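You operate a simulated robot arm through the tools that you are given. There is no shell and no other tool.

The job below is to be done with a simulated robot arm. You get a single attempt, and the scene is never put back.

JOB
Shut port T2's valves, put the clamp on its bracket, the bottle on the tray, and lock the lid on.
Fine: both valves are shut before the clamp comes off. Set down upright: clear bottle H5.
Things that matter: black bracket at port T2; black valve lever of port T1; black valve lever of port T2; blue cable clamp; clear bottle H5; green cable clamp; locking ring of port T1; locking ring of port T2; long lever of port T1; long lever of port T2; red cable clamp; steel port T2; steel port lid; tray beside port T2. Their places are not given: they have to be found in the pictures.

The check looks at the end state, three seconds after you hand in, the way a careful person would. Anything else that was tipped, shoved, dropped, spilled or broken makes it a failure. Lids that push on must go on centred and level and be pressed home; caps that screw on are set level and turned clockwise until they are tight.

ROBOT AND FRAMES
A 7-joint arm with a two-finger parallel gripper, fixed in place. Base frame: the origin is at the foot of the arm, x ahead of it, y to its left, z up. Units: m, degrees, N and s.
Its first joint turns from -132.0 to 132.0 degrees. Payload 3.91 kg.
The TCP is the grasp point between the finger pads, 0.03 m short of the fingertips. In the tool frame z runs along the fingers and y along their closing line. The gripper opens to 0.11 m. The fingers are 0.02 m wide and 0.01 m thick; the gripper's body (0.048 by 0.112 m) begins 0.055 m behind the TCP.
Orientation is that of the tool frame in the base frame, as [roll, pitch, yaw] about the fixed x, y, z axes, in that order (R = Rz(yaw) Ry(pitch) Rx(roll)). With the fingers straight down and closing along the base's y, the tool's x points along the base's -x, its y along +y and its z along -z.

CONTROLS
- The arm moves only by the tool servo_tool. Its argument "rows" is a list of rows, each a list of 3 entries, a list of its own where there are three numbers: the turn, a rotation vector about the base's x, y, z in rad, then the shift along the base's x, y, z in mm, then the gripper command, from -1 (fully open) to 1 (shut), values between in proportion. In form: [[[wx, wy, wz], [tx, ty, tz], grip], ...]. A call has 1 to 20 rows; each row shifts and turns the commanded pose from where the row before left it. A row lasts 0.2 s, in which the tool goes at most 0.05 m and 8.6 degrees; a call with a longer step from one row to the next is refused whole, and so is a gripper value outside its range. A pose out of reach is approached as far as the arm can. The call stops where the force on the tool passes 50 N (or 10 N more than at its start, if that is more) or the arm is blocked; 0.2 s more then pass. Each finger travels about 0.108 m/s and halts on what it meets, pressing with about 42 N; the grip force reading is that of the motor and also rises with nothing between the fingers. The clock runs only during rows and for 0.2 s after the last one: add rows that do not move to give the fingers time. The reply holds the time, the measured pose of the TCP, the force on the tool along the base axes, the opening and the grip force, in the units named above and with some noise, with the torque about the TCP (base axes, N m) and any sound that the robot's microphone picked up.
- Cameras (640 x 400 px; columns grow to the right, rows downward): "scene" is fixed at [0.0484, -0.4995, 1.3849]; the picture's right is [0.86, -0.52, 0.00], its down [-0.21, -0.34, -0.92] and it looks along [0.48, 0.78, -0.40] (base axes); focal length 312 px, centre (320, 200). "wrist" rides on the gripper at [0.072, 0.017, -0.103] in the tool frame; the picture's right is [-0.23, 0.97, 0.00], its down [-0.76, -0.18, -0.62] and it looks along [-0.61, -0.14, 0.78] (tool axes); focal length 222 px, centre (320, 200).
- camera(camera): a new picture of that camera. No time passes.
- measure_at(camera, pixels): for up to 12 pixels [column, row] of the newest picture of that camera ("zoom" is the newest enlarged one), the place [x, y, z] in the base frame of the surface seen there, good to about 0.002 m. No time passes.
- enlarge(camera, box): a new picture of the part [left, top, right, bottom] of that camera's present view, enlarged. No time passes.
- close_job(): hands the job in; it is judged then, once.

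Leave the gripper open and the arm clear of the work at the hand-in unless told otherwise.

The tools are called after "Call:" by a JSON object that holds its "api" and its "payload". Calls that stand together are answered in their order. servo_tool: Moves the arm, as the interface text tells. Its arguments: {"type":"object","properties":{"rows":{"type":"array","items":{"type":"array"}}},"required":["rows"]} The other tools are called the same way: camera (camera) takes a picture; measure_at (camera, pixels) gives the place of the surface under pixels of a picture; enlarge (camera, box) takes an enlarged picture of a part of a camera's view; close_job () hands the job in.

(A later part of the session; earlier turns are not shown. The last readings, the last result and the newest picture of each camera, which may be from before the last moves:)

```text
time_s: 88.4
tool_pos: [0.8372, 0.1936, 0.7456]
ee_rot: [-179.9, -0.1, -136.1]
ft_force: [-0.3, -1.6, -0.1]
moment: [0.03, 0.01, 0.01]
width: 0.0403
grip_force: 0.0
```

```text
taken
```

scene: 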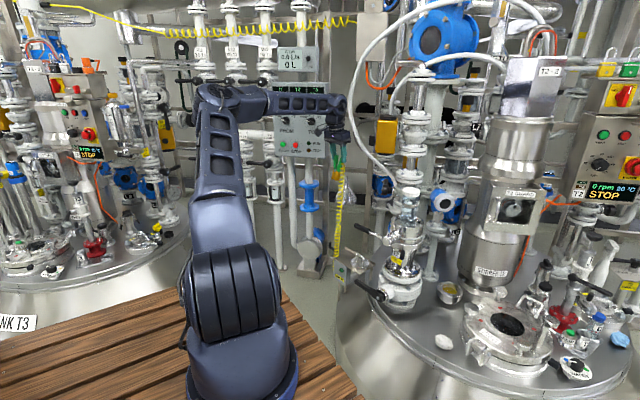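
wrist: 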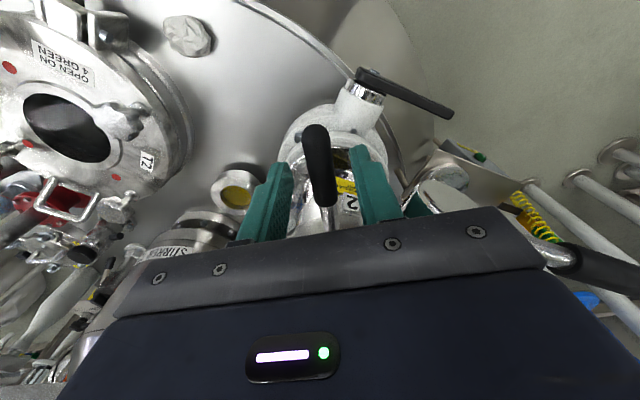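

Call:
{"api": "servo_tool", "payload": {"rows": [[[0, 0, 0], [0, 0, 0], 0.6], [[0, 0, 0], [0, 0, 0], 1], [[0, 0, 0], [0, 0, 0], 1]]}}

Call:
{"api": "camera", "payload": {"camera": "wrist"}}

```text
time_s: 89.2
tool_pos: [0.8383, 0.1936, 0.7448]
ee_rot: [-180.0, 0.1, -136.0]
ft_force: [4.6, -2.8, -2.5]
moment: [-0.08, -0.09, -0.88]
width: 0.0153
grip_force: 45.2
```

```text
taken
```

wrist: 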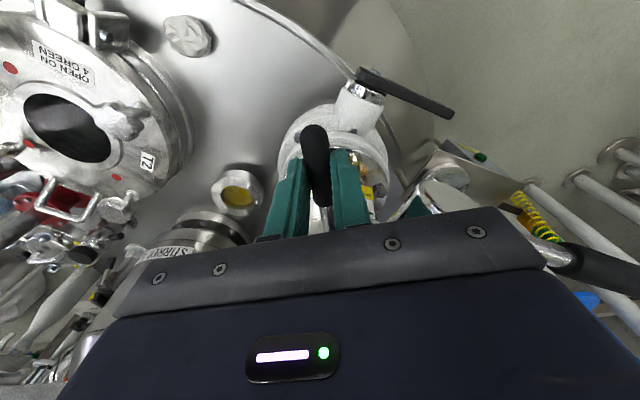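

The peg is gripped (15 mm). I try turning the ring counter-clockwise by about 9 degrees round (0.926, 0.277) and watch force and sound.

Call:
{"api": "servo_tool", "payload": {"rows": [[[0, 0, 0.04], [3.5, -3.5, 0], 1], [[0, 0, 0.04], [3.4, -3.3, 0], 1], [[0, 0, 0.04], [3.8, -3.2, 0], 1], [[0, 0, 0.04], [3.7, -3.0, 0], 1], [[0, 0, 0], [0, 0, 0], 1]]}}

Call:
{"api": "camera", "payload": {"camera": "wrist"}}

```text
time_s: 90.4
tool_pos: [0.8516, 0.1792, 0.7443]
ee_rot: [-179.9, -0.1, -126.9]
ft_force: [-13.0, -28.1, -0.4]
moment: [-0.91, 0.58, -0.95]
width: 0.0153
grip_force: 44.7
```

```text
taken
```

wrist: 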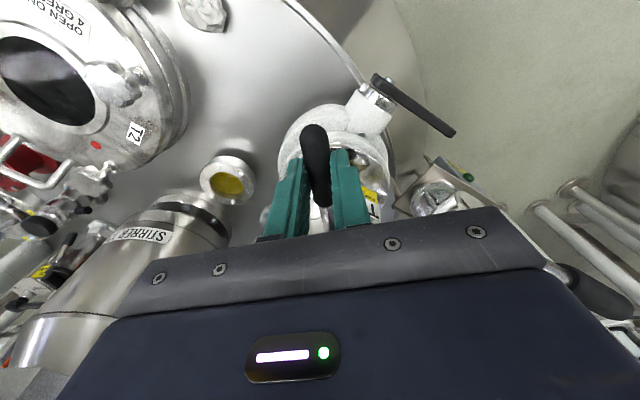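

The ring turns. There is some radial strain from the tight grip, so I loosen the fingers to 22 mm and push on with one finger only.

Call:
{"api": "servo_tool", "payload": {"rows": [[[0, 0, 0], [0, 0, 0], 0.6], [[0, 0, 0], [0, 0, 0], 0.6], [[0, 0, 0.08], [7.9, -5.5, 0], 0.6], [[0, 0, 0.08], [8.3, -4.8, 0], 0.6], [[0, 0, 0], [0, 0, 0], 0.6]]}}

Call:
{"api": "camera", "payload": {"camera": "wrist"}}

```text
time_s: 91.6
tool_pos: [0.8677, 0.1724, 0.7458]
ee_rot: [180.0, 0.1, -117.7]
ft_force: [-2.2, 2.2, -1.5]
moment: [0.05, 0.0, 0.0]
width: 0.0234
grip_force: 1.2
```

```text
taken
```

wrist: 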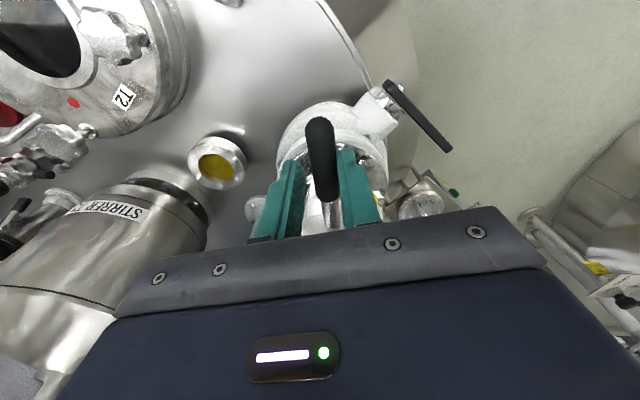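

Low force, the peg keeps following. I continue another ~14 degrees.

Call:
{"api": "servo_tool", "payload": {"rows": [[[0, 0, 0.08], [8.8, -4.3, 0], 0.6], [[0, 0, 0.08], [9, -3.5, 0], 0.6], [[0, 0, 0.08], [9.3, -2.7, 0], 0.6], [[0, 0, 0], [0, 0, 0], 0.6]]}}

Call:
{"api": "camera", "payload": {"camera": "wrist"}}

```text
time_s: 92.6
tool_pos: [0.8965, 0.1609, 0.7462]
ee_rot: [-179.9, -0.1, -103.9]
ft_force: [-2.3, 0.9, 0.0]
moment: [-0.01, 0.03, -0.05]
width: 0.0229
grip_force: 0.3
```

```text
taken
```

wrist: 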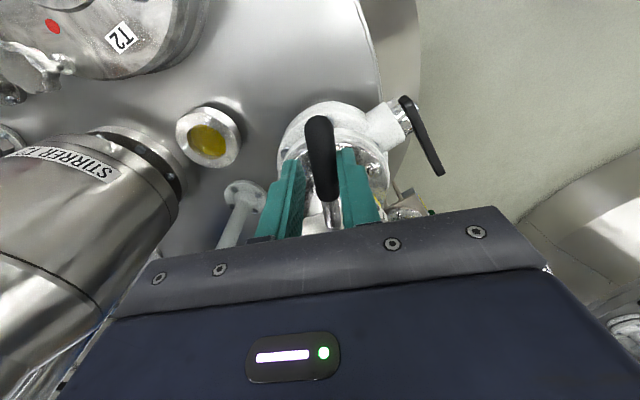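

Call:
{"api": "servo_tool", "payload": {"rows": [[[0, 0, 0.08], [9.5, -2.1, 0], 0.6], [[0, 0, 0.08], [9.4, -1.2, 0], 0.6], [[0, 0, 0.08], [9.6, -0.4, 0], 0.6], [[0, 0, 0], [0, 0, 0], 0.6]]}}

Call:
{"api": "camera", "payload": {"camera": "wrist"}}

```text
time_s: 93.6
tool_pos: [0.9227, 0.1567, 0.7452]
ee_rot: [-180.0, 0.0, -90.1]
ft_force: [-2.6, -0.9, -0.8]
moment: [-0.04, 0.09, -0.03]
width: 0.0238
grip_force: 1.3
```

```text
taken
```

wrist: 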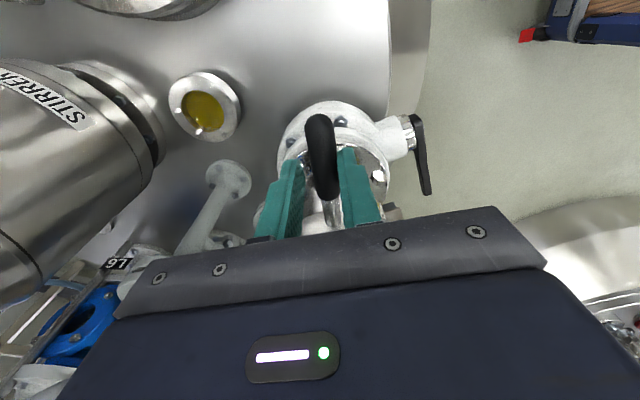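

Call:
{"api": "servo_tool", "payload": {"rows": [[[0, 0, 0.08], [9.7, 0.4, 0], 0.6], [[0, 0, 0.08], [9.6, 1.2, 0], 0.6], [[0, 0, 0.08], [9.5, 2, 0], 0.6], [[0, 0, 0], [0, 0, 0], 0.6]]}}

Call:
{"api": "camera", "payload": {"camera": "wrist"}}

```text
time_s: 94.2
tool_pos: [0.9317, 0.1596, 0.7432]
ee_rot: [179.2, 0.3, -83.4]
ft_force: [-41.0, -0.4, 4.4]
moment: [-0.45, 0.93, -0.48]
width: 0.0426
grip_force: 20.3
stopped in row 2: the force on the tool passed its limit at 56 N (the readings are from after the stop); the commanded pose is now the measured one
```

```text
taken
```

wrist: 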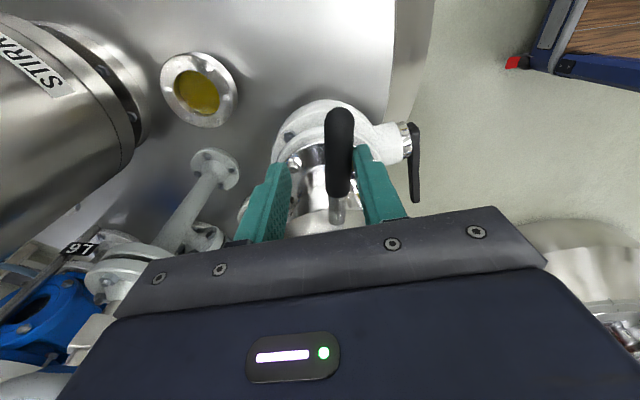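

A hard stop at about 45 degrees of turn: the ring is at its open end. I back off a little, open the fingers, and rise.

Call:
{"api": "servo_tool", "payload": {"rows": [[[0, 0, 0], [-5, 0, 0], 0.3], [[0, 0, 0], [0, 0, 0], 0.1], [[0, 0, 0], [0, 0, 25], 0.1], [[0, 0, 0], [0, -5, 35], 0.1], [[0, 0, 0], [0, -10, 40], 0.1], [[0, 0, 0], [0, -10, 40], 0.1], [[0, 0, 0], [0, -10, 40], 0.1], [[0, 0, 0], [0, 0, 0], 0.1]]}}

Call:
{"api": "camera", "payload": {"camera": "wrist"}}

Call:
{"api": "enlarge", "payload": {"camera": "scene", "box": [380, 170, 450, 270]}}

```text
time_s: 96.0
tool_pos: [0.9282, 0.1259, 0.9234]
ee_rot: [179.6, 0.2, -83.2]
ft_force: [0.6, 0.2, -0.2]
moment: [-0.01, 0.0, -0.02]
width: 0.0493
grip_force: 0.1
```

```text
taken
```

wrist: 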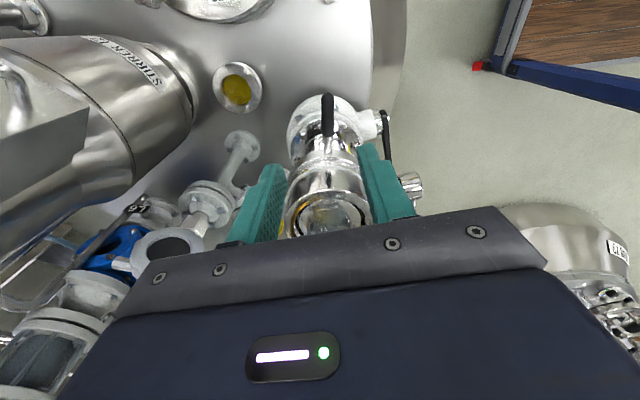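

```text
4.00 times, centred on (415, 220) of scene
```

zoom: 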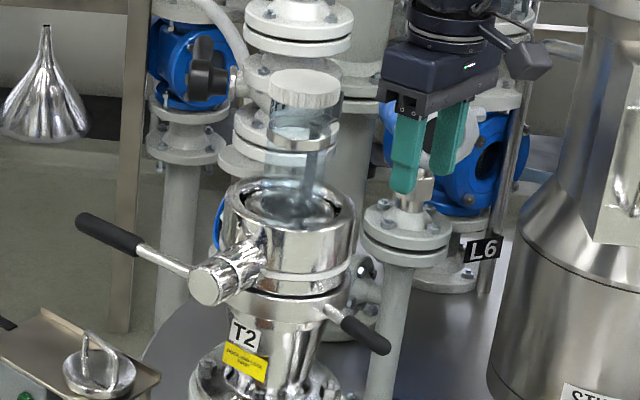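

Ring open. I measure the peg's new place and the rim of the cup to refine the axis.

Call:
{"api": "measure_at", "payload": {"camera": "wrist", "pixels": [[327, 100], [327, 115], [327, 130], [328, 145], [290, 215], [365, 215], [330, 172], [305, 185], [355, 185], [300, 220]]}}

Call:
{"api": "enlarge", "payload": {"camera": "wrist", "box": [270, 150, 390, 240]}}

```text
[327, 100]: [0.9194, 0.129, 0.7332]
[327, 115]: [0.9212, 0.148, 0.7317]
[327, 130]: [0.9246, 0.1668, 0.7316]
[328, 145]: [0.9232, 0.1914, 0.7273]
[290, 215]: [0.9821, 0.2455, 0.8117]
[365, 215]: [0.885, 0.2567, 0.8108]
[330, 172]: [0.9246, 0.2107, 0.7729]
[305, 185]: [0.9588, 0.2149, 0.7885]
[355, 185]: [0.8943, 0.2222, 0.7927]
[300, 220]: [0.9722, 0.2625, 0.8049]
```

```text
4.44 times, centred on (330, 195) of wrist
```

zoom: 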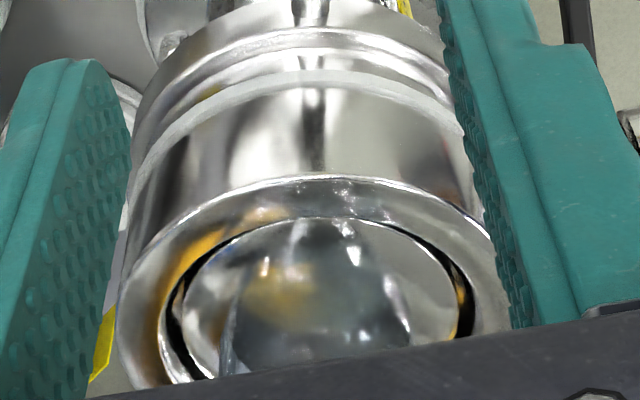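

Ring axis agrees with about (0.927, 0.278). The ring is unlocked. Now the bottle: I rise, turn the tool back (fingers to close along y, clear of the lug) and centre above the bottle.

Call:
{"api": "servo_tool", "payload": {"rows": [[[0, 0, 0], [0, 0, 40], 0], [[0, 0, 0], [0, 0, 40], -0.3], [[0, 0, 0], [0, 0, 40], -0.65], [[0, 0, -0.1283], [-5, 10, 0], -0.65], [[0, 0, -0.1283], [-5, 10, 0], -0.65], [[0, 0, -0.1283], [-5, 10, 0], -0.65], [[0, 0, -0.1283], [-5, 10, 0], -0.65], [[0, 0, -0.1283], [-5, 10, 0], -0.65], [[0, 0, -0.1283], [-5, 10, 0], -0.65], [[0, 0, -0.1283], [-5, 15, 0], -0.65], [[0, 0, -0.1283], [-5, 15, 0], -0.65], [[0, 0, -0.1283], [-5, 15, 0], -0.65], [[0, 0, -0.1283], [-5, 15, 0], -0.65], [[0, 0, -0.1283], [-5, 15, 0], -0.65], [[0, 0, -0.1283], [-5, 15, 0], -0.65], [[0, 0, 0], [0, 0, 0], -0.65]]}}

Call:
{"api": "camera", "payload": {"camera": "wrist"}}

```text
time_s: 99.3
tool_pos: [0.8681, 0.2734, 1.0439]
ee_rot: [179.6, 0.1, -171.7]
ft_force: [-0.6, -0.4, 0.1]
moment: [0.01, 0.0, 0.01]
width: 0.0906
grip_force: 0.0
```

```text
taken
```

wrist: 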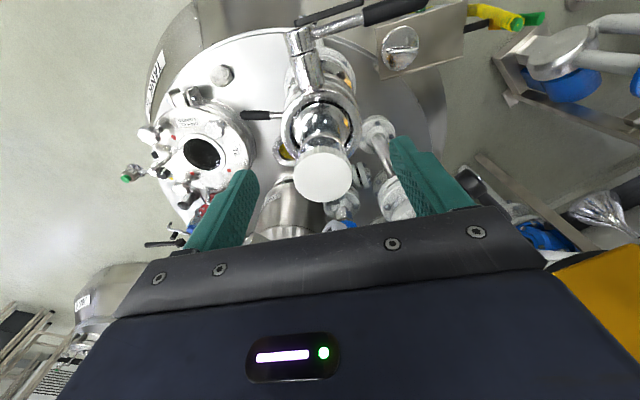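

The cap is at wrist (323, 176). I measure its edges, plus the tray from this viewpoint.

Call:
{"api": "measure_at", "payload": {"camera": "wrist", "pixels": [[297, 178], [349, 175], [321, 155], [325, 198], [323, 177], [383, 35], [462, 8], [463, 55], [385, 77], [400, 48], [435, 40], [470, 20]]}}

Call:
{"api": "enlarge", "payload": {"camera": "wrist", "box": [370, 0, 560, 90]}}

```text
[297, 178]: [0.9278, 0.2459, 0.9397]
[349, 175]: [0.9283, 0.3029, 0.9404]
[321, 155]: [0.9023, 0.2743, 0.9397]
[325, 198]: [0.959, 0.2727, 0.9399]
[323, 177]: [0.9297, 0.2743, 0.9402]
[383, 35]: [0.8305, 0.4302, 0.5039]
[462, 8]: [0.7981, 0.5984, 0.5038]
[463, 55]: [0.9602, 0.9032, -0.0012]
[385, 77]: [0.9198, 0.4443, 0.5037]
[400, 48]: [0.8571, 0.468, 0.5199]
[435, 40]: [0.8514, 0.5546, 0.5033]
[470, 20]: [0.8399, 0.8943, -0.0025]
```

```text
3.37 times, centred on (465, 45) of wrist
```

zoom: 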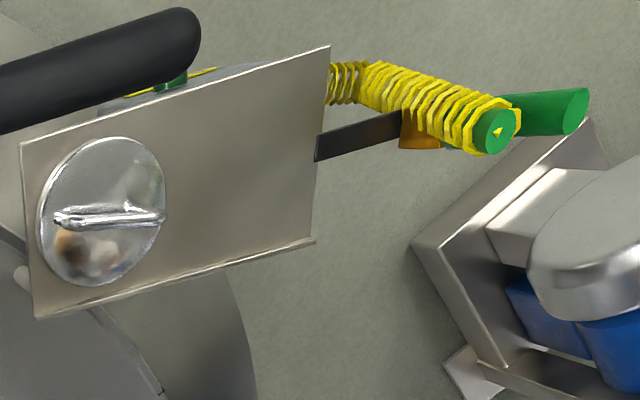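

Cap centre about (0.9300, 0.2743), z 0.940. I measure the tray's free area in this zoom.

Call:
{"api": "measure_at", "payload": {"camera": "zoom", "pixels": [[240, 170], [25, 148], [326, 52], [310, 236], [40, 310], [162, 200], [42, 230], [105, 145], [90, 280], [245, 145], [240, 210], [320, 140]]}}

```text
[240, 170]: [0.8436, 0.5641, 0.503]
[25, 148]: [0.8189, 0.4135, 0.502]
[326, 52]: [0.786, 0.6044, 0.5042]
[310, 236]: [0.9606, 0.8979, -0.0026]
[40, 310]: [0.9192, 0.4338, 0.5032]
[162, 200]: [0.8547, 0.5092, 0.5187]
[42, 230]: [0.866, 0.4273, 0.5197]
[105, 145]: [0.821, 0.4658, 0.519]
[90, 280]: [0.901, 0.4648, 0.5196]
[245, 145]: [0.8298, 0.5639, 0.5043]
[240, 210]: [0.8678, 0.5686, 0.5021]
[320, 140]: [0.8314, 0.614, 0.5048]
```

Free tray area centre: (0.846, 0.5615); lid centre (0.8605, 0.468), radius 0.041. Now I tilt 10 degrees forward and move over the bottle, then look before descending.

Call:
{"api": "servo_tool", "payload": {"rows": [[[0.013, -0.0863, 0], [20, 0, 0], -0.65], [[0.006, -0.0873, 0], [20, 0, 0], -0.65], [[0, 0, 0], [20, 1, 0], -0.65], [[0, 0, 0], [0, 0, -25], -0.65], [[0, 0, 0], [0, 0, -25], -0.65], [[0, 0, 0], [0, 0, 0], -0.65]]}}

Call:
{"api": "camera", "payload": {"camera": "wrist"}}

Call:
{"api": "enlarge", "payload": {"camera": "scene", "box": [380, 150, 450, 230]}}

```text
time_s: 100.8
tool_pos: [0.9304, 0.2747, 0.9935]
ee_rot: [180.0, 10.1, -171.4]
ft_force: [0.3, 0.1, 0.2]
moment: [-0.03, -0.01, -0.04]
width: 0.091
grip_force: 0.2
```

```text
taken
```

wrist: 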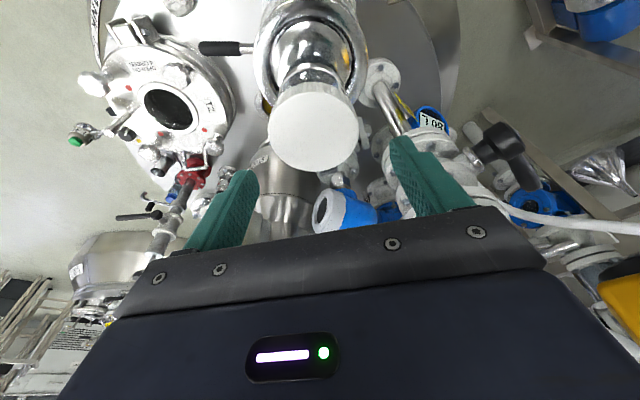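

```text
5.00 times, centred on (415, 190) of scene
```

zoom: 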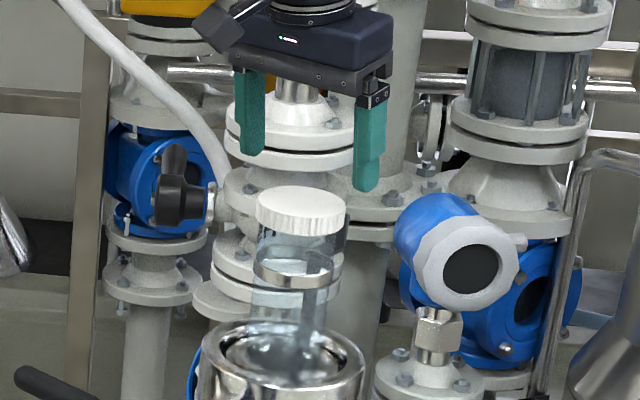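

Fingers straddle the cap. I descend to z 0.915 (tips 0.886, beside cap and band).

Call:
{"api": "servo_tool", "payload": {"rows": [[[0, 0, 0], [0, 0, -30], -0.65], [[0, 0, 0], [0, 0, -25], -0.65], [[0, 0, 0], [0, 0, -23], -0.65], [[0, 0, 0], [0, 0, 0], -0.65]]}}

Call:
{"api": "camera", "payload": {"camera": "wrist"}}

Call:
{"api": "enlarge", "payload": {"camera": "scene", "box": [380, 150, 450, 230]}}

```text
time_s: 101.8
tool_pos: [0.9279, 0.2745, 0.9152]
ee_rot: [-180.0, 10.0, -171.4]
ft_force: [-0.7, -0.9, 0.0]
moment: [0.01, -0.01, 0.02]
width: 0.0909
grip_force: 0.0
```

```text
taken
```

wrist: 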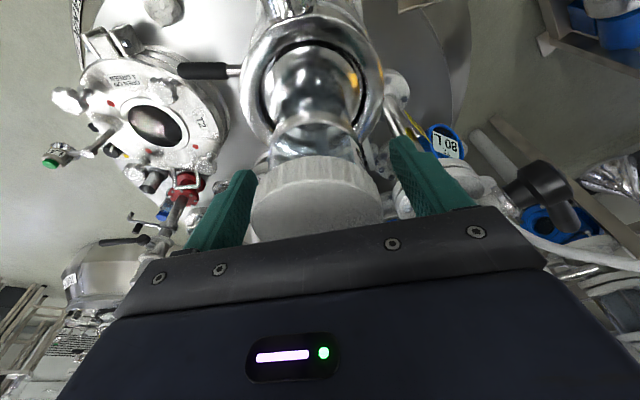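

```text
5.00 times, centred on (415, 190) of scene
```

zoom: 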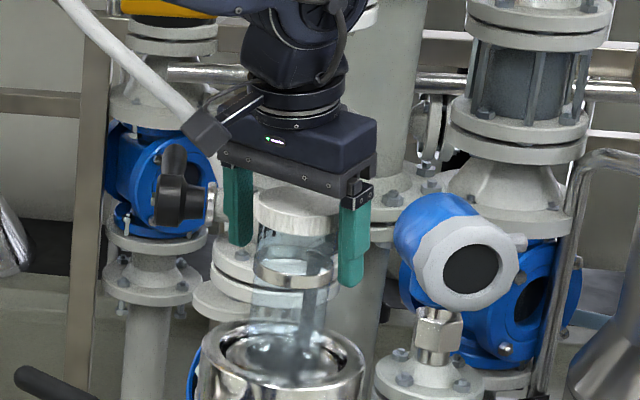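

The bottle is centred. I close on it.

Call:
{"api": "servo_tool", "payload": {"rows": [[[0, 0, 0], [0, 0, 0], -0.4], [[0, 0, 0], [0, 0, 0], -0.2], [[0, 0, 0], [0, 0, 0], 0.2], [[0, 0, 0], [0, 0, 0], 1], [[0, 0, 0], [0, 0, 0], 1]]}}

Call:
{"api": "camera", "payload": {"camera": "wrist"}}

```text
time_s: 103.0
tool_pos: [0.9289, 0.2747, 0.9166]
ee_rot: [-179.9, 10.1, -171.3]
ft_force: [-0.7, -1.4, 0.2]
moment: [-0.03, -0.02, -0.01]
width: 0.0654
grip_force: 41.7
```

```text
taken
```

wrist: 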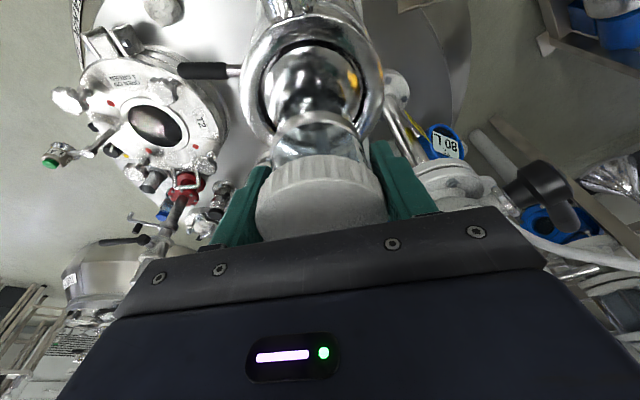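

Held at 65.4 mm with 42 N. I lift slowly and watch the force.

Call:
{"api": "servo_tool", "payload": {"rows": [[[0, 0, 0], [0, 0, 4], 1], [[0, 0, 0], [0, 0, 6], 1], [[0, 0, 0], [0, 0, 8], 1], [[0, 0, 0], [0, 0, 0], 1]]}}

Call:
{"api": "camera", "payload": {"camera": "wrist"}}

Call:
{"api": "enlarge", "payload": {"camera": "scene", "box": [380, 150, 450, 230]}}

```text
time_s: 104.0
tool_pos: [0.9299, 0.2755, 0.9342]
ee_rot: [180.0, 10.1, -171.5]
ft_force: [0.4, 0.3, -1.8]
moment: [0.0, 0.01, 0.01]
width: 0.0653
grip_force: 42.1
```

```text
taken
```

wrist: 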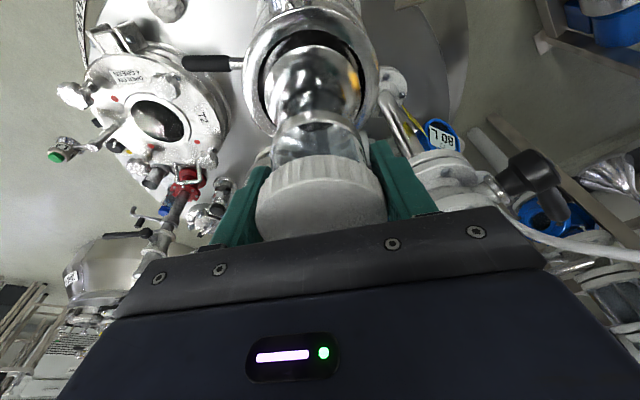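

```text
5.00 times, centred on (415, 190) of scene
```

zoom: 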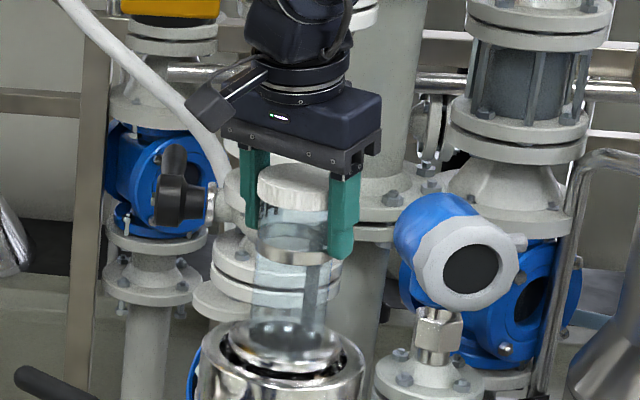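

The bottle is free (about 2 N of weight). I check the black valve handle seen at wrist (540, 190), since the path to the tray passes near it.

Call:
{"api": "measure_at", "payload": {"camera": "wrist", "pixels": [[535, 165], [560, 190], [575, 220], [515, 195], [450, 165], [440, 190], [540, 225]]}}

Call:
{"api": "servo_tool", "payload": {"rows": [[[0, 0, 0], [0, 0, 15], 1], [[0, 0, 0], [0, 0, 20], 1], [[0, 0, 0], [0, 0, 20], 1], [[0, 0, 0], [0, 0, 20], 1], [[0, 0, 0], [0, 0, 0], 1]]}}

Call:
{"api": "camera", "payload": {"camera": "wrist"}}

Call:
{"api": "enlarge", "payload": {"camera": "scene", "box": [370, 130, 450, 230]}}

```text
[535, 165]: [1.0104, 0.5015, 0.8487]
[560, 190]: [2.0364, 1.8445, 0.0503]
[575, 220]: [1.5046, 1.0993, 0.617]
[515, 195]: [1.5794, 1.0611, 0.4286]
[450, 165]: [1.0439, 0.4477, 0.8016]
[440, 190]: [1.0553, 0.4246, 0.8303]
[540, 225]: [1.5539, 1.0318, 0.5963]
```

```text
time_s: 105.2
tool_pos: [0.9299, 0.2749, 1.0095]
ee_rot: [180.0, 10.1, -171.5]
ft_force: [0.0, 0.0, -2.0]
moment: [0.01, 0.0, 0.03]
width: 0.0655
grip_force: 42.3
```

```text
taken
```

wrist: 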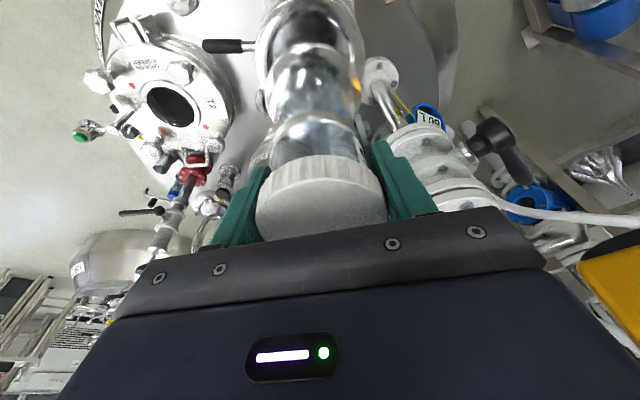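

```text
4.00 times, centred on (410, 180) of scene
```

zoom: 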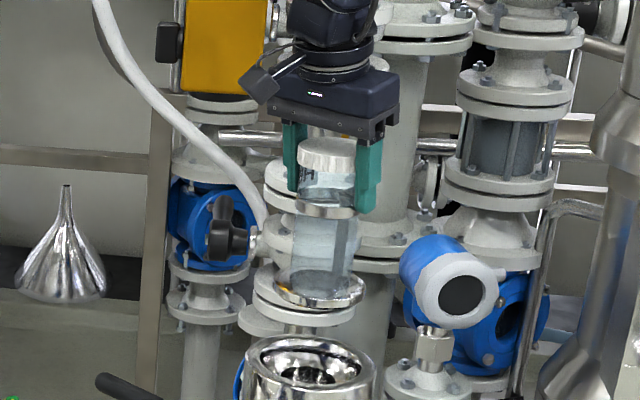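

The bottle is clear of the cup. I measure its foot in the scene zoom to know its height in the hand.

Call:
{"api": "measure_at", "payload": {"camera": "zoom", "pixels": [[320, 300], [320, 304], [300, 297], [350, 298], [320, 285], [283, 285], [362, 285], [320, 150], [330, 306], [322, 215], [320, 260]]}}

```text
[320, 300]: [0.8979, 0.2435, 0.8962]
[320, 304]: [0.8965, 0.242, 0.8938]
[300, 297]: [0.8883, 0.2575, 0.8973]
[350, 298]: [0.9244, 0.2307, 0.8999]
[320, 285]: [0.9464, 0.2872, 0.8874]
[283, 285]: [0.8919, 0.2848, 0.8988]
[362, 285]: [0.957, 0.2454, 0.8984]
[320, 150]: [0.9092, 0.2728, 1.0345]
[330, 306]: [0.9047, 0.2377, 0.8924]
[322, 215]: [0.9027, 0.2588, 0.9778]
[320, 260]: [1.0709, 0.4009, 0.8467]
```

Foot bottom is about 0.1195 below the TCP. The tray target for the TCP is (0.8447, 0.562), contact at z about 0.6225. I carry the bottle over the tray, high first.

Call:
{"api": "servo_tool", "payload": {"rows": [[[0, 0, 0], [-8, 25, 0], 1], [[0, 0, 0], [-10.5, 36, 0], 1], [[0, 0, 0], [-10.5, 36, 0], 1], [[0, 0, 0], [-10.5, 36, 0], 1], [[0, 0, 0], [-10.5, 36, 0], 1], [[0, 0, 0], [-10.5, 36, 0], 1], [[0, 0, 0], [-10.5, 36, 0], 1], [[0, 0, 0], [-10, 32, 0], 1], [[0, 0, 0], [-4.2, 14, 0], 1], [[0, 0, 0], [0, 0, 0], 1]]}}

Call:
{"api": "camera", "payload": {"camera": "wrist"}}

```text
time_s: 107.3
tool_pos: [0.8445, 0.5631, 1.0096]
ee_rot: [180.0, 10.1, -171.4]
ft_force: [0.6, -0.4, -2.2]
moment: [-0.02, 0.01, 0.05]
width: 0.0658
grip_force: 41.5
```

```text
taken
```

wrist: 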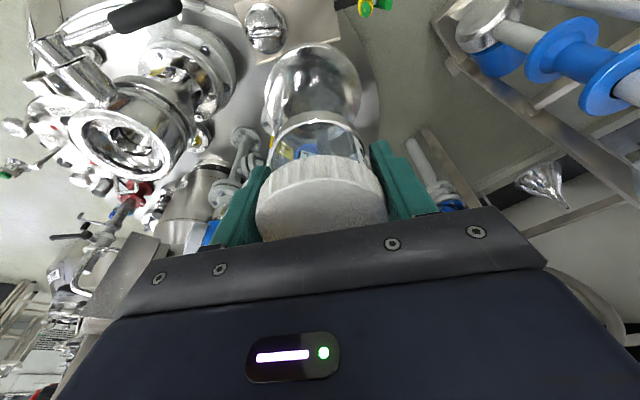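

Over the tray. I descend to z about 0.69 and check.

Call:
{"api": "servo_tool", "payload": {"rows": [[[0, 0, 0], [0, 0, -40], 1], [[0, 0, 0], [0, 0, -40], 1], [[0, 0, 0], [0, 0, -40], 1], [[0, 0, 0], [0, 0, -40], 1], [[0, 0, 0], [0, 0, -40], 1], [[0, 0, 0], [0, 0, -40], 1], [[0, 0, 0], [0, 0, -40], 1], [[0, 0, 0], [0, 0, -35], 1], [[0, 0, 0], [0, 0, 0], 1]]}}

Call:
{"api": "camera", "payload": {"camera": "wrist"}}

Call:
{"api": "enlarge", "payload": {"camera": "scene", "box": [320, 200, 410, 290]}}

```text
time_s: 109.3
tool_pos: [0.8449, 0.5628, 0.6941]
ee_rot: [-179.9, 10.2, -171.3]
ft_force: [0.3, -0.4, -3.2]
moment: [0.02, 0.0, -0.01]
width: 0.0653
grip_force: 41.5
```

```text
taken
```

wrist: 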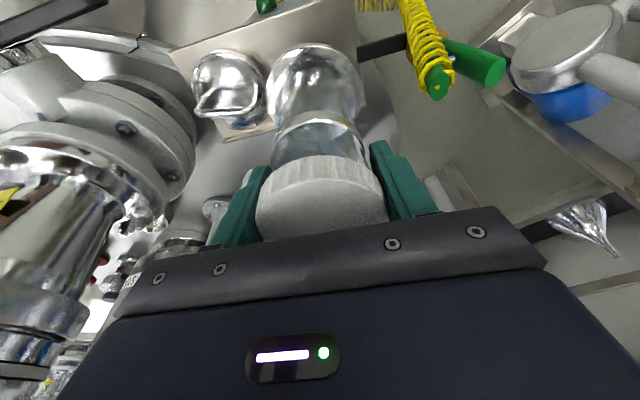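

```text
4.44 times, centred on (365, 245) of scene
```

zoom: 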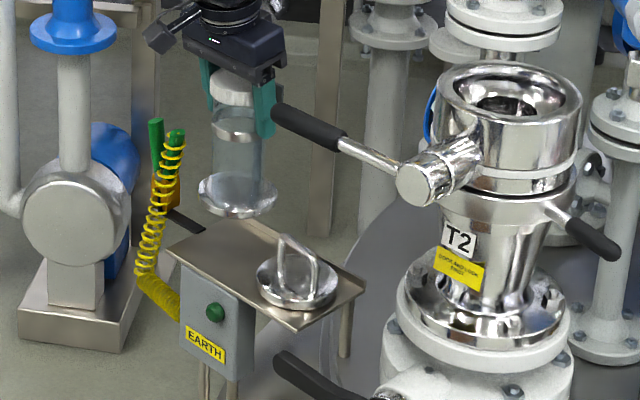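

I measure the gap between foot and lid in plan.

Call:
{"api": "measure_at", "payload": {"camera": "wrist", "pixels": [[272, 90], [357, 85], [315, 48], [260, 80], [195, 85], [357, 30], [352, 10], [320, 70], [275, 70], [350, 65]]}}

Call:
{"api": "enlarge", "payload": {"camera": "wrist", "box": [170, 0, 470, 180]}}

```text
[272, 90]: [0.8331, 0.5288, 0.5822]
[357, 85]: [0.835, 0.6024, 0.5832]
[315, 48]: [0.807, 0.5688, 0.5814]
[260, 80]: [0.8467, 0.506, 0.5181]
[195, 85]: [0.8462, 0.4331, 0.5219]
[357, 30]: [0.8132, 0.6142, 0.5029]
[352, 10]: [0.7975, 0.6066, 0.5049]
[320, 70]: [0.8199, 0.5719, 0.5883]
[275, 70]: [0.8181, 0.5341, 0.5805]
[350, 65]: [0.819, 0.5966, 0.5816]
```

```text
2.13 times, centred on (320, 90) of wrist
```

zoom: 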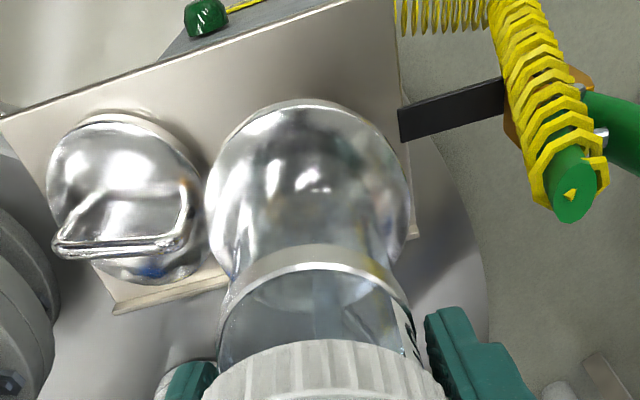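

Foot centre is near (0.846, 0.566), radius 0.04; I shift 4 mm toward -y for equal margins, then lower slowly until it touches the tray.

Call:
{"api": "servo_tool", "payload": {"rows": [[[0, 0, 0], [0, -4, -20], 1], [[0, 0, 0], [0, 0, -20], 1], [[0, 0, 0], [0, 0, -15], 1], [[0, 0, 0], [0, 0, -8], 1], [[0, 0, 0], [0, 0, -4], 1], [[0, 0, 0], [0, 0, 0], 1]]}}

Call:
{"api": "camera", "payload": {"camera": "wrist"}}

Call:
{"api": "enlarge", "payload": {"camera": "scene", "box": [320, 200, 410, 290]}}

```text
time_s: 110.8
tool_pos: [0.8461, 0.5588, 0.628]
ee_rot: [180.0, 10.2, -171.4]
ft_force: [-0.1, -4.2, 11.2]
moment: [0.1, 0.03, 0.04]
width: 0.0652
grip_force: 42.2
```

```text
taken
```

wrist: 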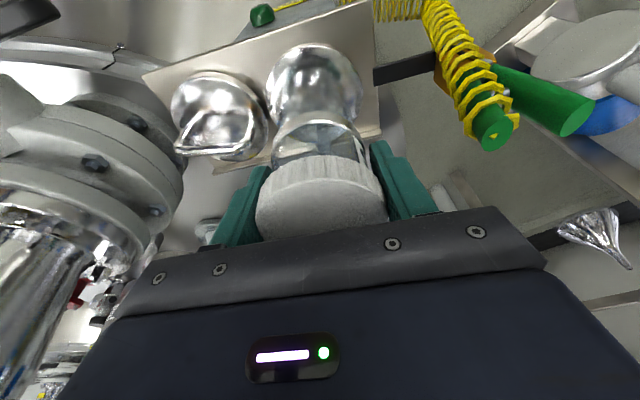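

```text
4.44 times, centred on (365, 245) of scene
```

zoom: 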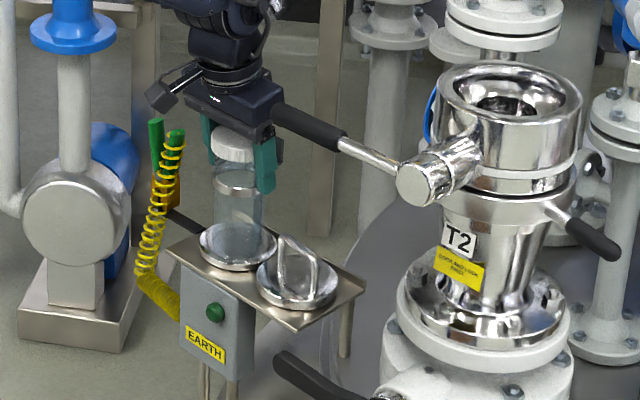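

It touches the tray (11 N). I relieve slightly and open the fingers slowly.

Call:
{"api": "servo_tool", "payload": {"rows": [[[0, 0, 0], [0, 0, 0.7], 1], [[0, 0, 0], [0, 0, 0], 0.6], [[0, 0, 0], [0, 0, 0], -0.25], [[0, 0, 0], [0, 0, 0], -0.5], [[0, 0, 0], [0, 0, 0], -0.65], [[0, 0, 0], [0, 0, 0], -0.65]]}}

Call:
{"api": "camera", "payload": {"camera": "wrist"}}

Call:
{"api": "enlarge", "payload": {"camera": "scene", "box": [320, 200, 410, 290]}}

```text
time_s: 112.2
tool_pos: [0.8453, 0.5595, 0.6285]
ee_rot: [-180.0, 10.0, -171.5]
ft_force: [-0.6, 0.3, -1.1]
moment: [0.01, -0.01, 0.0]
width: 0.0909
grip_force: 0.0
```

```text
taken
```

wrist: 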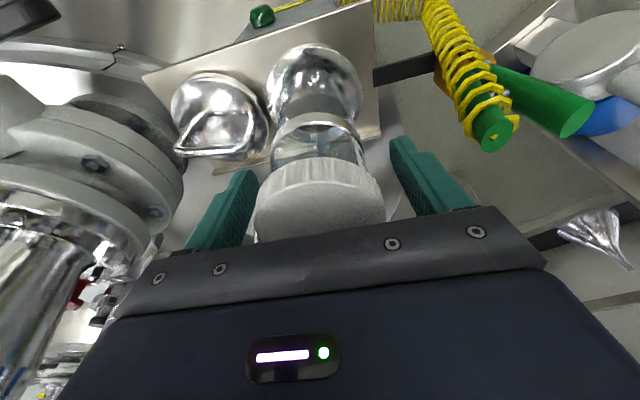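

```text
4.44 times, centred on (365, 245) of scene
```

zoom: 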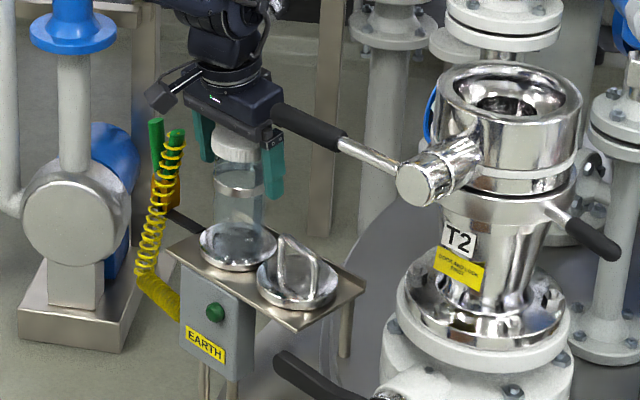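

The bottle stands upright on the tray. I rise straight up.

Call:
{"api": "servo_tool", "payload": {"rows": [[[0, 0, 0], [0, 0, 20], -0.65], [[0, 0, 0], [0, 0, 30], -0.65], [[0, 0, 0], [0, 0, 40], -0.65], [[0, 0, 0], [0, 0, 40], -0.65], [[0, 0, 0], [0, 0, 40], -0.65], [[0, 0, 0], [0, 0, 0], -0.65]]}}

Call:
{"api": "camera", "payload": {"camera": "wrist"}}

Call:
{"api": "enlarge", "payload": {"camera": "scene", "box": [320, 200, 410, 290]}}

```text
time_s: 113.5
tool_pos: [0.8445, 0.5578, 0.7953]
ee_rot: [-179.9, 10.2, -171.4]
ft_force: [0.1, 0.4, 0.3]
moment: [0.02, -0.03, 0.02]
width: 0.0912
grip_force: 0.0
```

```text
taken
```

wrist: 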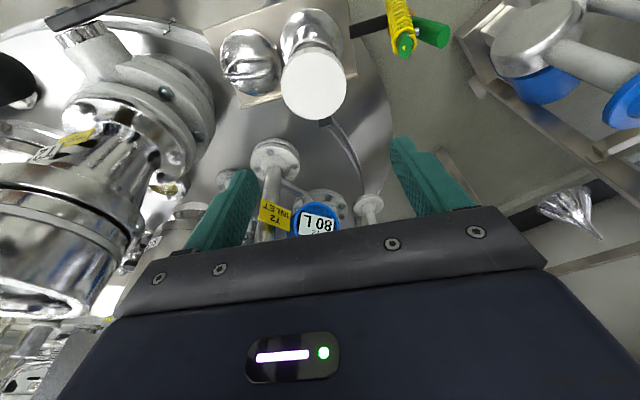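

```text
4.44 times, centred on (365, 245) of scene
```

zoom: 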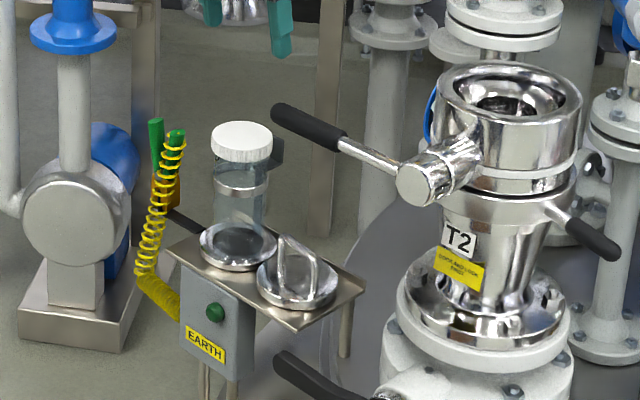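

The bottle stands upright. Next is the lid. Its handle must be gripped low (z about 0.56), where the wrist will come close above the long lever's tip; I measure the arm's own links in the scene picture to judge the clearance.

Call:
{"api": "camera", "payload": {"camera": "scene"}}

Call:
{"api": "enlarge", "payload": {"camera": "scene", "box": [260, 80, 420, 230]}}

```text
taken
```

scene: 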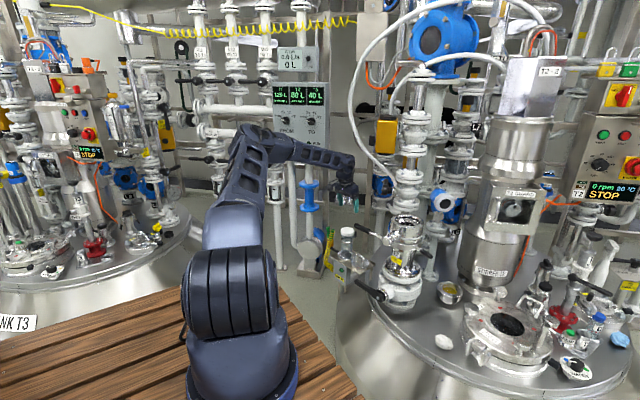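

```text
2.67 times, centred on (340, 155) of scene
```

zoom: 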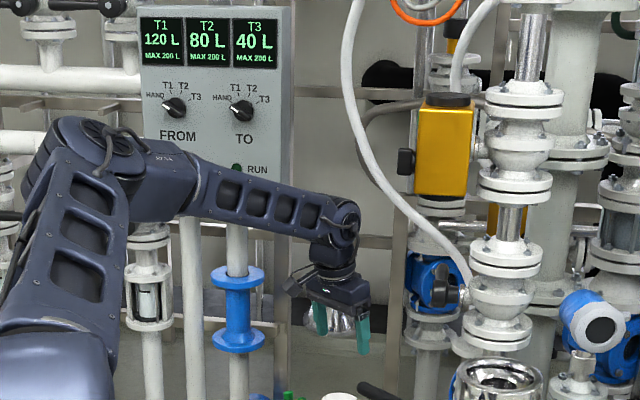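

Call:
{"api": "measure_at", "payload": {"camera": "zoom", "pixels": [[345, 205], [345, 235], [330, 260], [335, 278], [300, 235], [260, 222], [215, 212], [300, 195], [250, 180], [205, 165], [90, 130], [150, 215]]}}

```text
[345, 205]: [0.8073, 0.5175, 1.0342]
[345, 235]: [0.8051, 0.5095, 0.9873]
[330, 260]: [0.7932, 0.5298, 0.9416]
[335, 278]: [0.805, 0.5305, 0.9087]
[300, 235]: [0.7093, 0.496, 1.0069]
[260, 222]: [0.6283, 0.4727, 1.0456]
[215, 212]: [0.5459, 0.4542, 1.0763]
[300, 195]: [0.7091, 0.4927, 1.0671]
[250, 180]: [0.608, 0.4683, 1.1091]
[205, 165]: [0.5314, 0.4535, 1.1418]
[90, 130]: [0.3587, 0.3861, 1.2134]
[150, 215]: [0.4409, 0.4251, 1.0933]
```

Wrist centre is about 0.225 above the TCP; the forearm should clear the lever tip by about a centimetre or two. I now look at the lid's handle closely.

Call:
{"api": "enlarge", "payload": {"camera": "wrist", "box": [200, 0, 360, 120]}}

Call:
{"api": "measure_at", "payload": {"camera": "zoom", "pixels": [[120, 250], [160, 225], [200, 215], [250, 212], [270, 225], [140, 230], [225, 213], [180, 160], [110, 200], [265, 200], [190, 290], [240, 213]]}}

```text
3.33 times, centred on (280, 60) of wrist
```

zoom: 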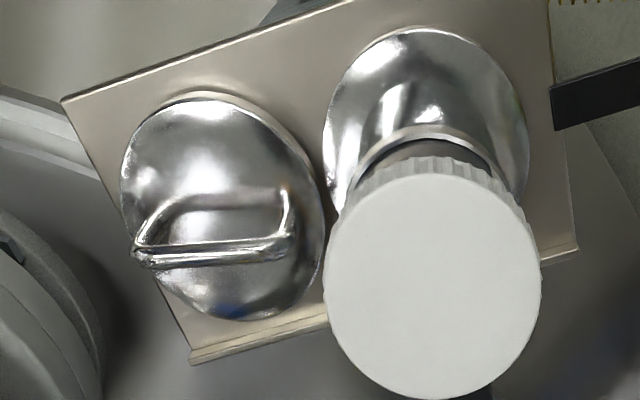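

```text
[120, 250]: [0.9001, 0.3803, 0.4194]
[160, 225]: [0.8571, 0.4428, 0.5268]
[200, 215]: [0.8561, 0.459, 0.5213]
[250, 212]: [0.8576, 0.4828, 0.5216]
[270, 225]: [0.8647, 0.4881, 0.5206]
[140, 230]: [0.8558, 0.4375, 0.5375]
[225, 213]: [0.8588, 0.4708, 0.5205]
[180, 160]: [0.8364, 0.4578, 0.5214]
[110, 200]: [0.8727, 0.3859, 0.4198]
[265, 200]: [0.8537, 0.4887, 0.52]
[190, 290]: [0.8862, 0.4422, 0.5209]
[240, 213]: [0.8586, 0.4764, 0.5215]
```

Call:
{"api": "measure_at", "payload": {"camera": "zoom", "pixels": [[140, 252], [160, 256], [185, 253], [210, 250], [235, 247], [260, 245], [285, 243], [293, 230], [285, 200], [185, 262], [235, 256], [150, 235]]}}

```text
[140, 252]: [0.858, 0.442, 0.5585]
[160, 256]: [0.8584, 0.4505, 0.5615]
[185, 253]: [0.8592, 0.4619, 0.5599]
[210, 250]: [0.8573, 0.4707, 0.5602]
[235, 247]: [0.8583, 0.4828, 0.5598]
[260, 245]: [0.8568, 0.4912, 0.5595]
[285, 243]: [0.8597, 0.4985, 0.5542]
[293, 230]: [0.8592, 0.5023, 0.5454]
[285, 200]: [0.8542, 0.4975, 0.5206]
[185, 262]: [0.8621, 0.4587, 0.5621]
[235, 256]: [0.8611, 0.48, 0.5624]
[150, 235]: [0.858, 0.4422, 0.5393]
```

Handle bar: along y, centre (0.8598, 0.470), top z 0.562, about 6 mm thick, 55 mm long. I rise, untilt, turn the tool so the fingers close along x, and go above the lid.

Call:
{"api": "servo_tool", "payload": {"rows": [[[-0.013, 0.0863, 0], [0, 0, 35], -0.65], [[-0.013, 0.0863, 0], [0, 0, 35], -0.65], [[0, 0, 0], [0, 0, 30], -0.4], [[0, 0, 0.129], [0, -8, 0], -0.2], [[0, 0, 0.129], [0, -8, 0], 0.09], [[0, 0, 0.129], [2, -8, 0], 0.09], [[0, 0, 0.129], [2, -8, 0], 0.09], [[0, 0, 0.129], [2, -8, 0], 0.09], [[0, 0, 0.129], [2, -8, 0], 0.09], [[0, 0, 0.129], [2, -8, 0], 0.09], [[0, 0, 0.129], [2, -8, 0], 0.09], [[0, 0, 0.129], [2, -8, 0], 0.09], [[0, 0, 0.129], [1, -8, 0], 0.09], [[0, 0, 0.129], [0, -8, 0], 0.09], [[0, 0, 0], [0, 0, 0], 0.09]]}}

Call:
{"api": "camera", "payload": {"camera": "wrist"}}

```text
time_s: 116.8
tool_pos: [0.8596, 0.4703, 0.899]
ee_rot: [-180.0, 0.1, -90.1]
ft_force: [0.2, 0.5, -0.1]
moment: [-0.01, 0.03, 0.0]
width: 0.05
grip_force: 0.1
```

```text
taken
```

wrist: 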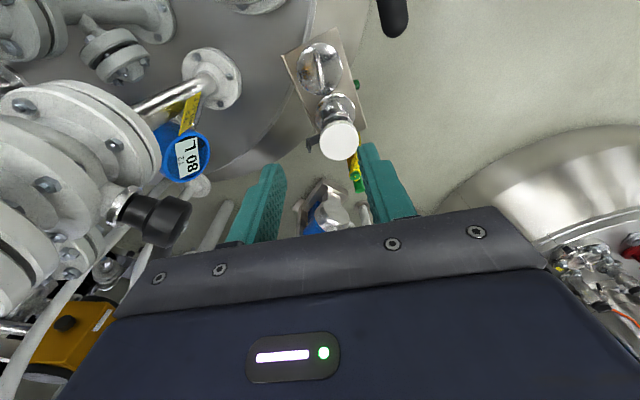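

Centred above the lid handle. I descend to z 0.70 and inspect clearances.

Call:
{"api": "servo_tool", "payload": {"rows": [[[0, 0, 0], [0, 0, -40], 0.09], [[0, 0, 0], [0, 0, -40], 0.09], [[0, 0, 0], [0, 0, -40], 0.09], [[0, 0, 0], [0, 0, -40], 0.09], [[0, 0, 0], [0, 0, -39], 0.09], [[0, 0, 0], [0, 0, 0], 0.09]]}}

Call:
{"api": "camera", "payload": {"camera": "wrist"}}

Call:
{"api": "enlarge", "payload": {"camera": "scene", "box": [290, 130, 430, 290]}}

```text
time_s: 118.2
tool_pos: [0.8597, 0.4721, 0.6996]
ee_rot: [180.0, 0.1, -90.1]
ft_force: [-0.5, 0.2, -0.8]
moment: [-0.02, -0.01, 0.02]
width: 0.0501
grip_force: 0.1
```

```text
taken
```

wrist: 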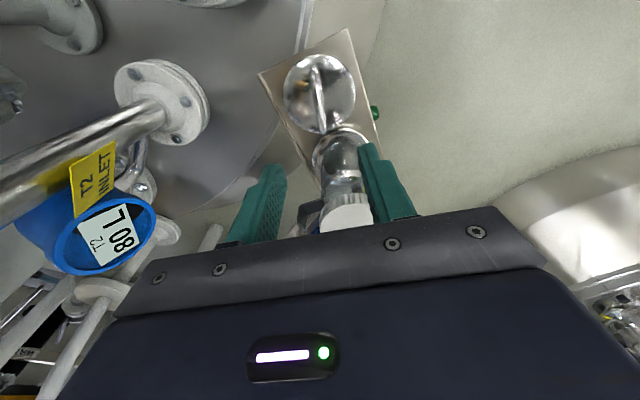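

```text
2.50 times, centred on (360, 210) of scene
```

zoom: 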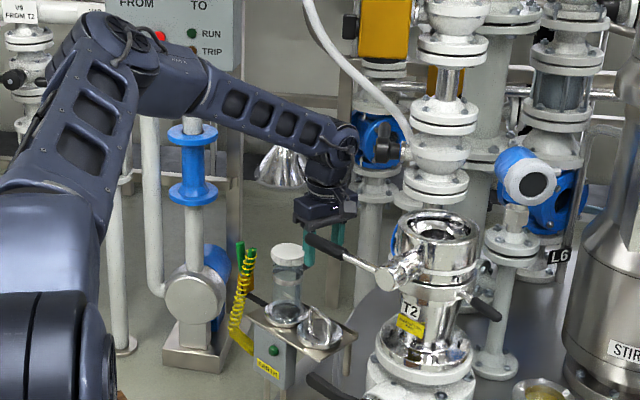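

Call:
{"api": "measure_at", "payload": {"camera": "zoom", "pixels": [[318, 158], [300, 150], [280, 143], [260, 136], [325, 195], [310, 222], [335, 175], [345, 140], [320, 215], [310, 165], [300, 213]]}}

```text
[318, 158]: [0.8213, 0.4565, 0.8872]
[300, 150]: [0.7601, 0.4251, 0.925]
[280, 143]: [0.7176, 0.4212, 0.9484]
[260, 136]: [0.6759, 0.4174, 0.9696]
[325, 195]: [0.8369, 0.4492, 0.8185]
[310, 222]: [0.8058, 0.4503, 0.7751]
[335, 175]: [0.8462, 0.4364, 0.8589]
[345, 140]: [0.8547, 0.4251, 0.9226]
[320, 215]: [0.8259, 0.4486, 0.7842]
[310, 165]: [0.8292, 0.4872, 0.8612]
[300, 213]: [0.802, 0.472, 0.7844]
```

Forearm bottom over the lever tip is about 0.22 above the TCP, so about 1.3 cm clearance remains at the bottom. I descend carefully to z 0.60 first.

Call:
{"api": "servo_tool", "payload": {"rows": [[[0, 0, 0], [0, -2, -35], 0.09], [[0, 0, 0], [0, 0, -35], 0.09], [[0, 0, 0], [0, 0, -30], 0.09], [[0, 0, 0], [0, 0, 0], 0.09]]}}

Call:
{"api": "camera", "payload": {"camera": "wrist"}}

Call:
{"api": "enlarge", "payload": {"camera": "scene", "box": [320, 180, 420, 280]}}

```text
time_s: 119.2
tool_pos: [0.859, 0.4699, 0.6]
ee_rot: [-180.0, 0.0, -90.0]
ft_force: [-0.1, 0.5, -0.3]
moment: [0.01, 0.01, -0.02]
width: 0.05
grip_force: 0.1
```

```text
taken
```

wrist: 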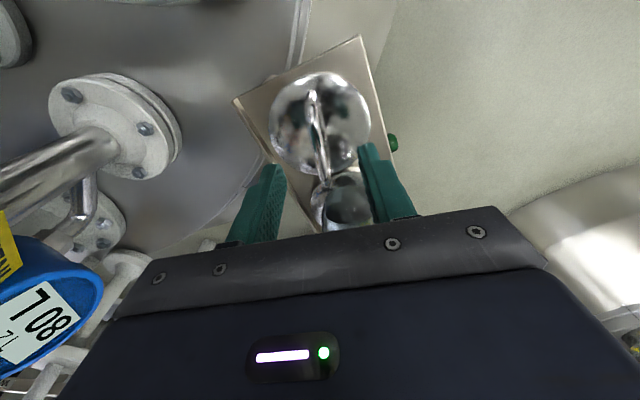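

```text
4.00 times, centred on (370, 230) of scene
```

zoom: 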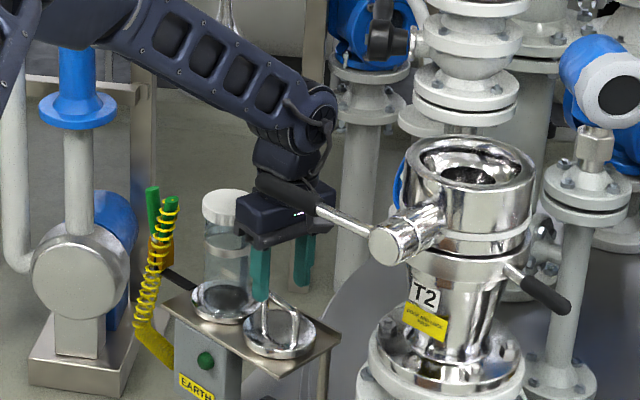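

The bar is centred between the fingers (wrist (312-325, 95-185)). I go down the last 30 mm.

Call:
{"api": "servo_tool", "payload": {"rows": [[[0, 0, 0], [0, 0, -12], 0.09], [[0, 0, 0], [0, 0, -10], 0.09], [[0, 0, 0], [0, 0, -8], 0.09], [[0, 0, 0], [0, 0, 0], 0.09]]}}

Call:
{"api": "camera", "payload": {"camera": "wrist"}}

Call:
{"api": "enlarge", "payload": {"camera": "scene", "box": [320, 180, 420, 280]}}

```text
time_s: 120.2
tool_pos: [0.8607, 0.4698, 0.5695]
ee_rot: [180.0, 0.1, -90.1]
ft_force: [0.1, 0.8, -0.3]
moment: [-0.01, -0.01, 0.0]
width: 0.0501
grip_force: 0.1
```

```text
taken
```

wrist: 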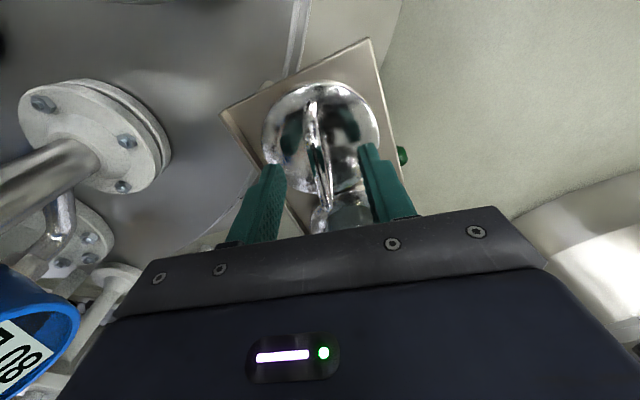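

```text
4.00 times, centred on (370, 230) of scene
```

zoom: 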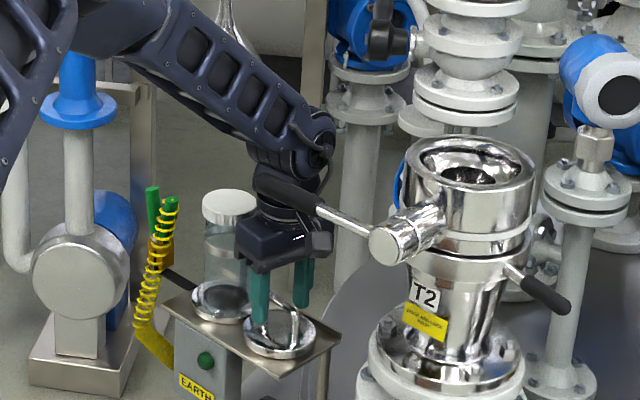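

No contact. I close on the handle bar.

Call:
{"api": "servo_tool", "payload": {"rows": [[[0, 0, 0], [0, 0, 0], 0.5], [[0, 0, 0], [0, 0, 0], 0.8], [[0, 0, 0], [0, 0, 0], 1], [[0, 0, 0], [0, 0, 0], 1]]}}

Call:
{"api": "camera", "payload": {"camera": "wrist"}}

```text
time_s: 121.2
tool_pos: [0.8604, 0.4683, 0.5688]
ee_rot: [-180.0, 0.1, -90.1]
ft_force: [0.6, 0.2, 0.0]
moment: [0.02, -0.04, 0.04]
width: 0.0085
grip_force: 42.0
```

```text
taken
```

wrist: 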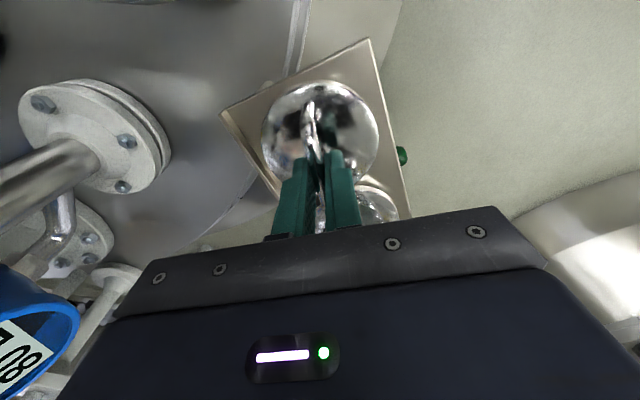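

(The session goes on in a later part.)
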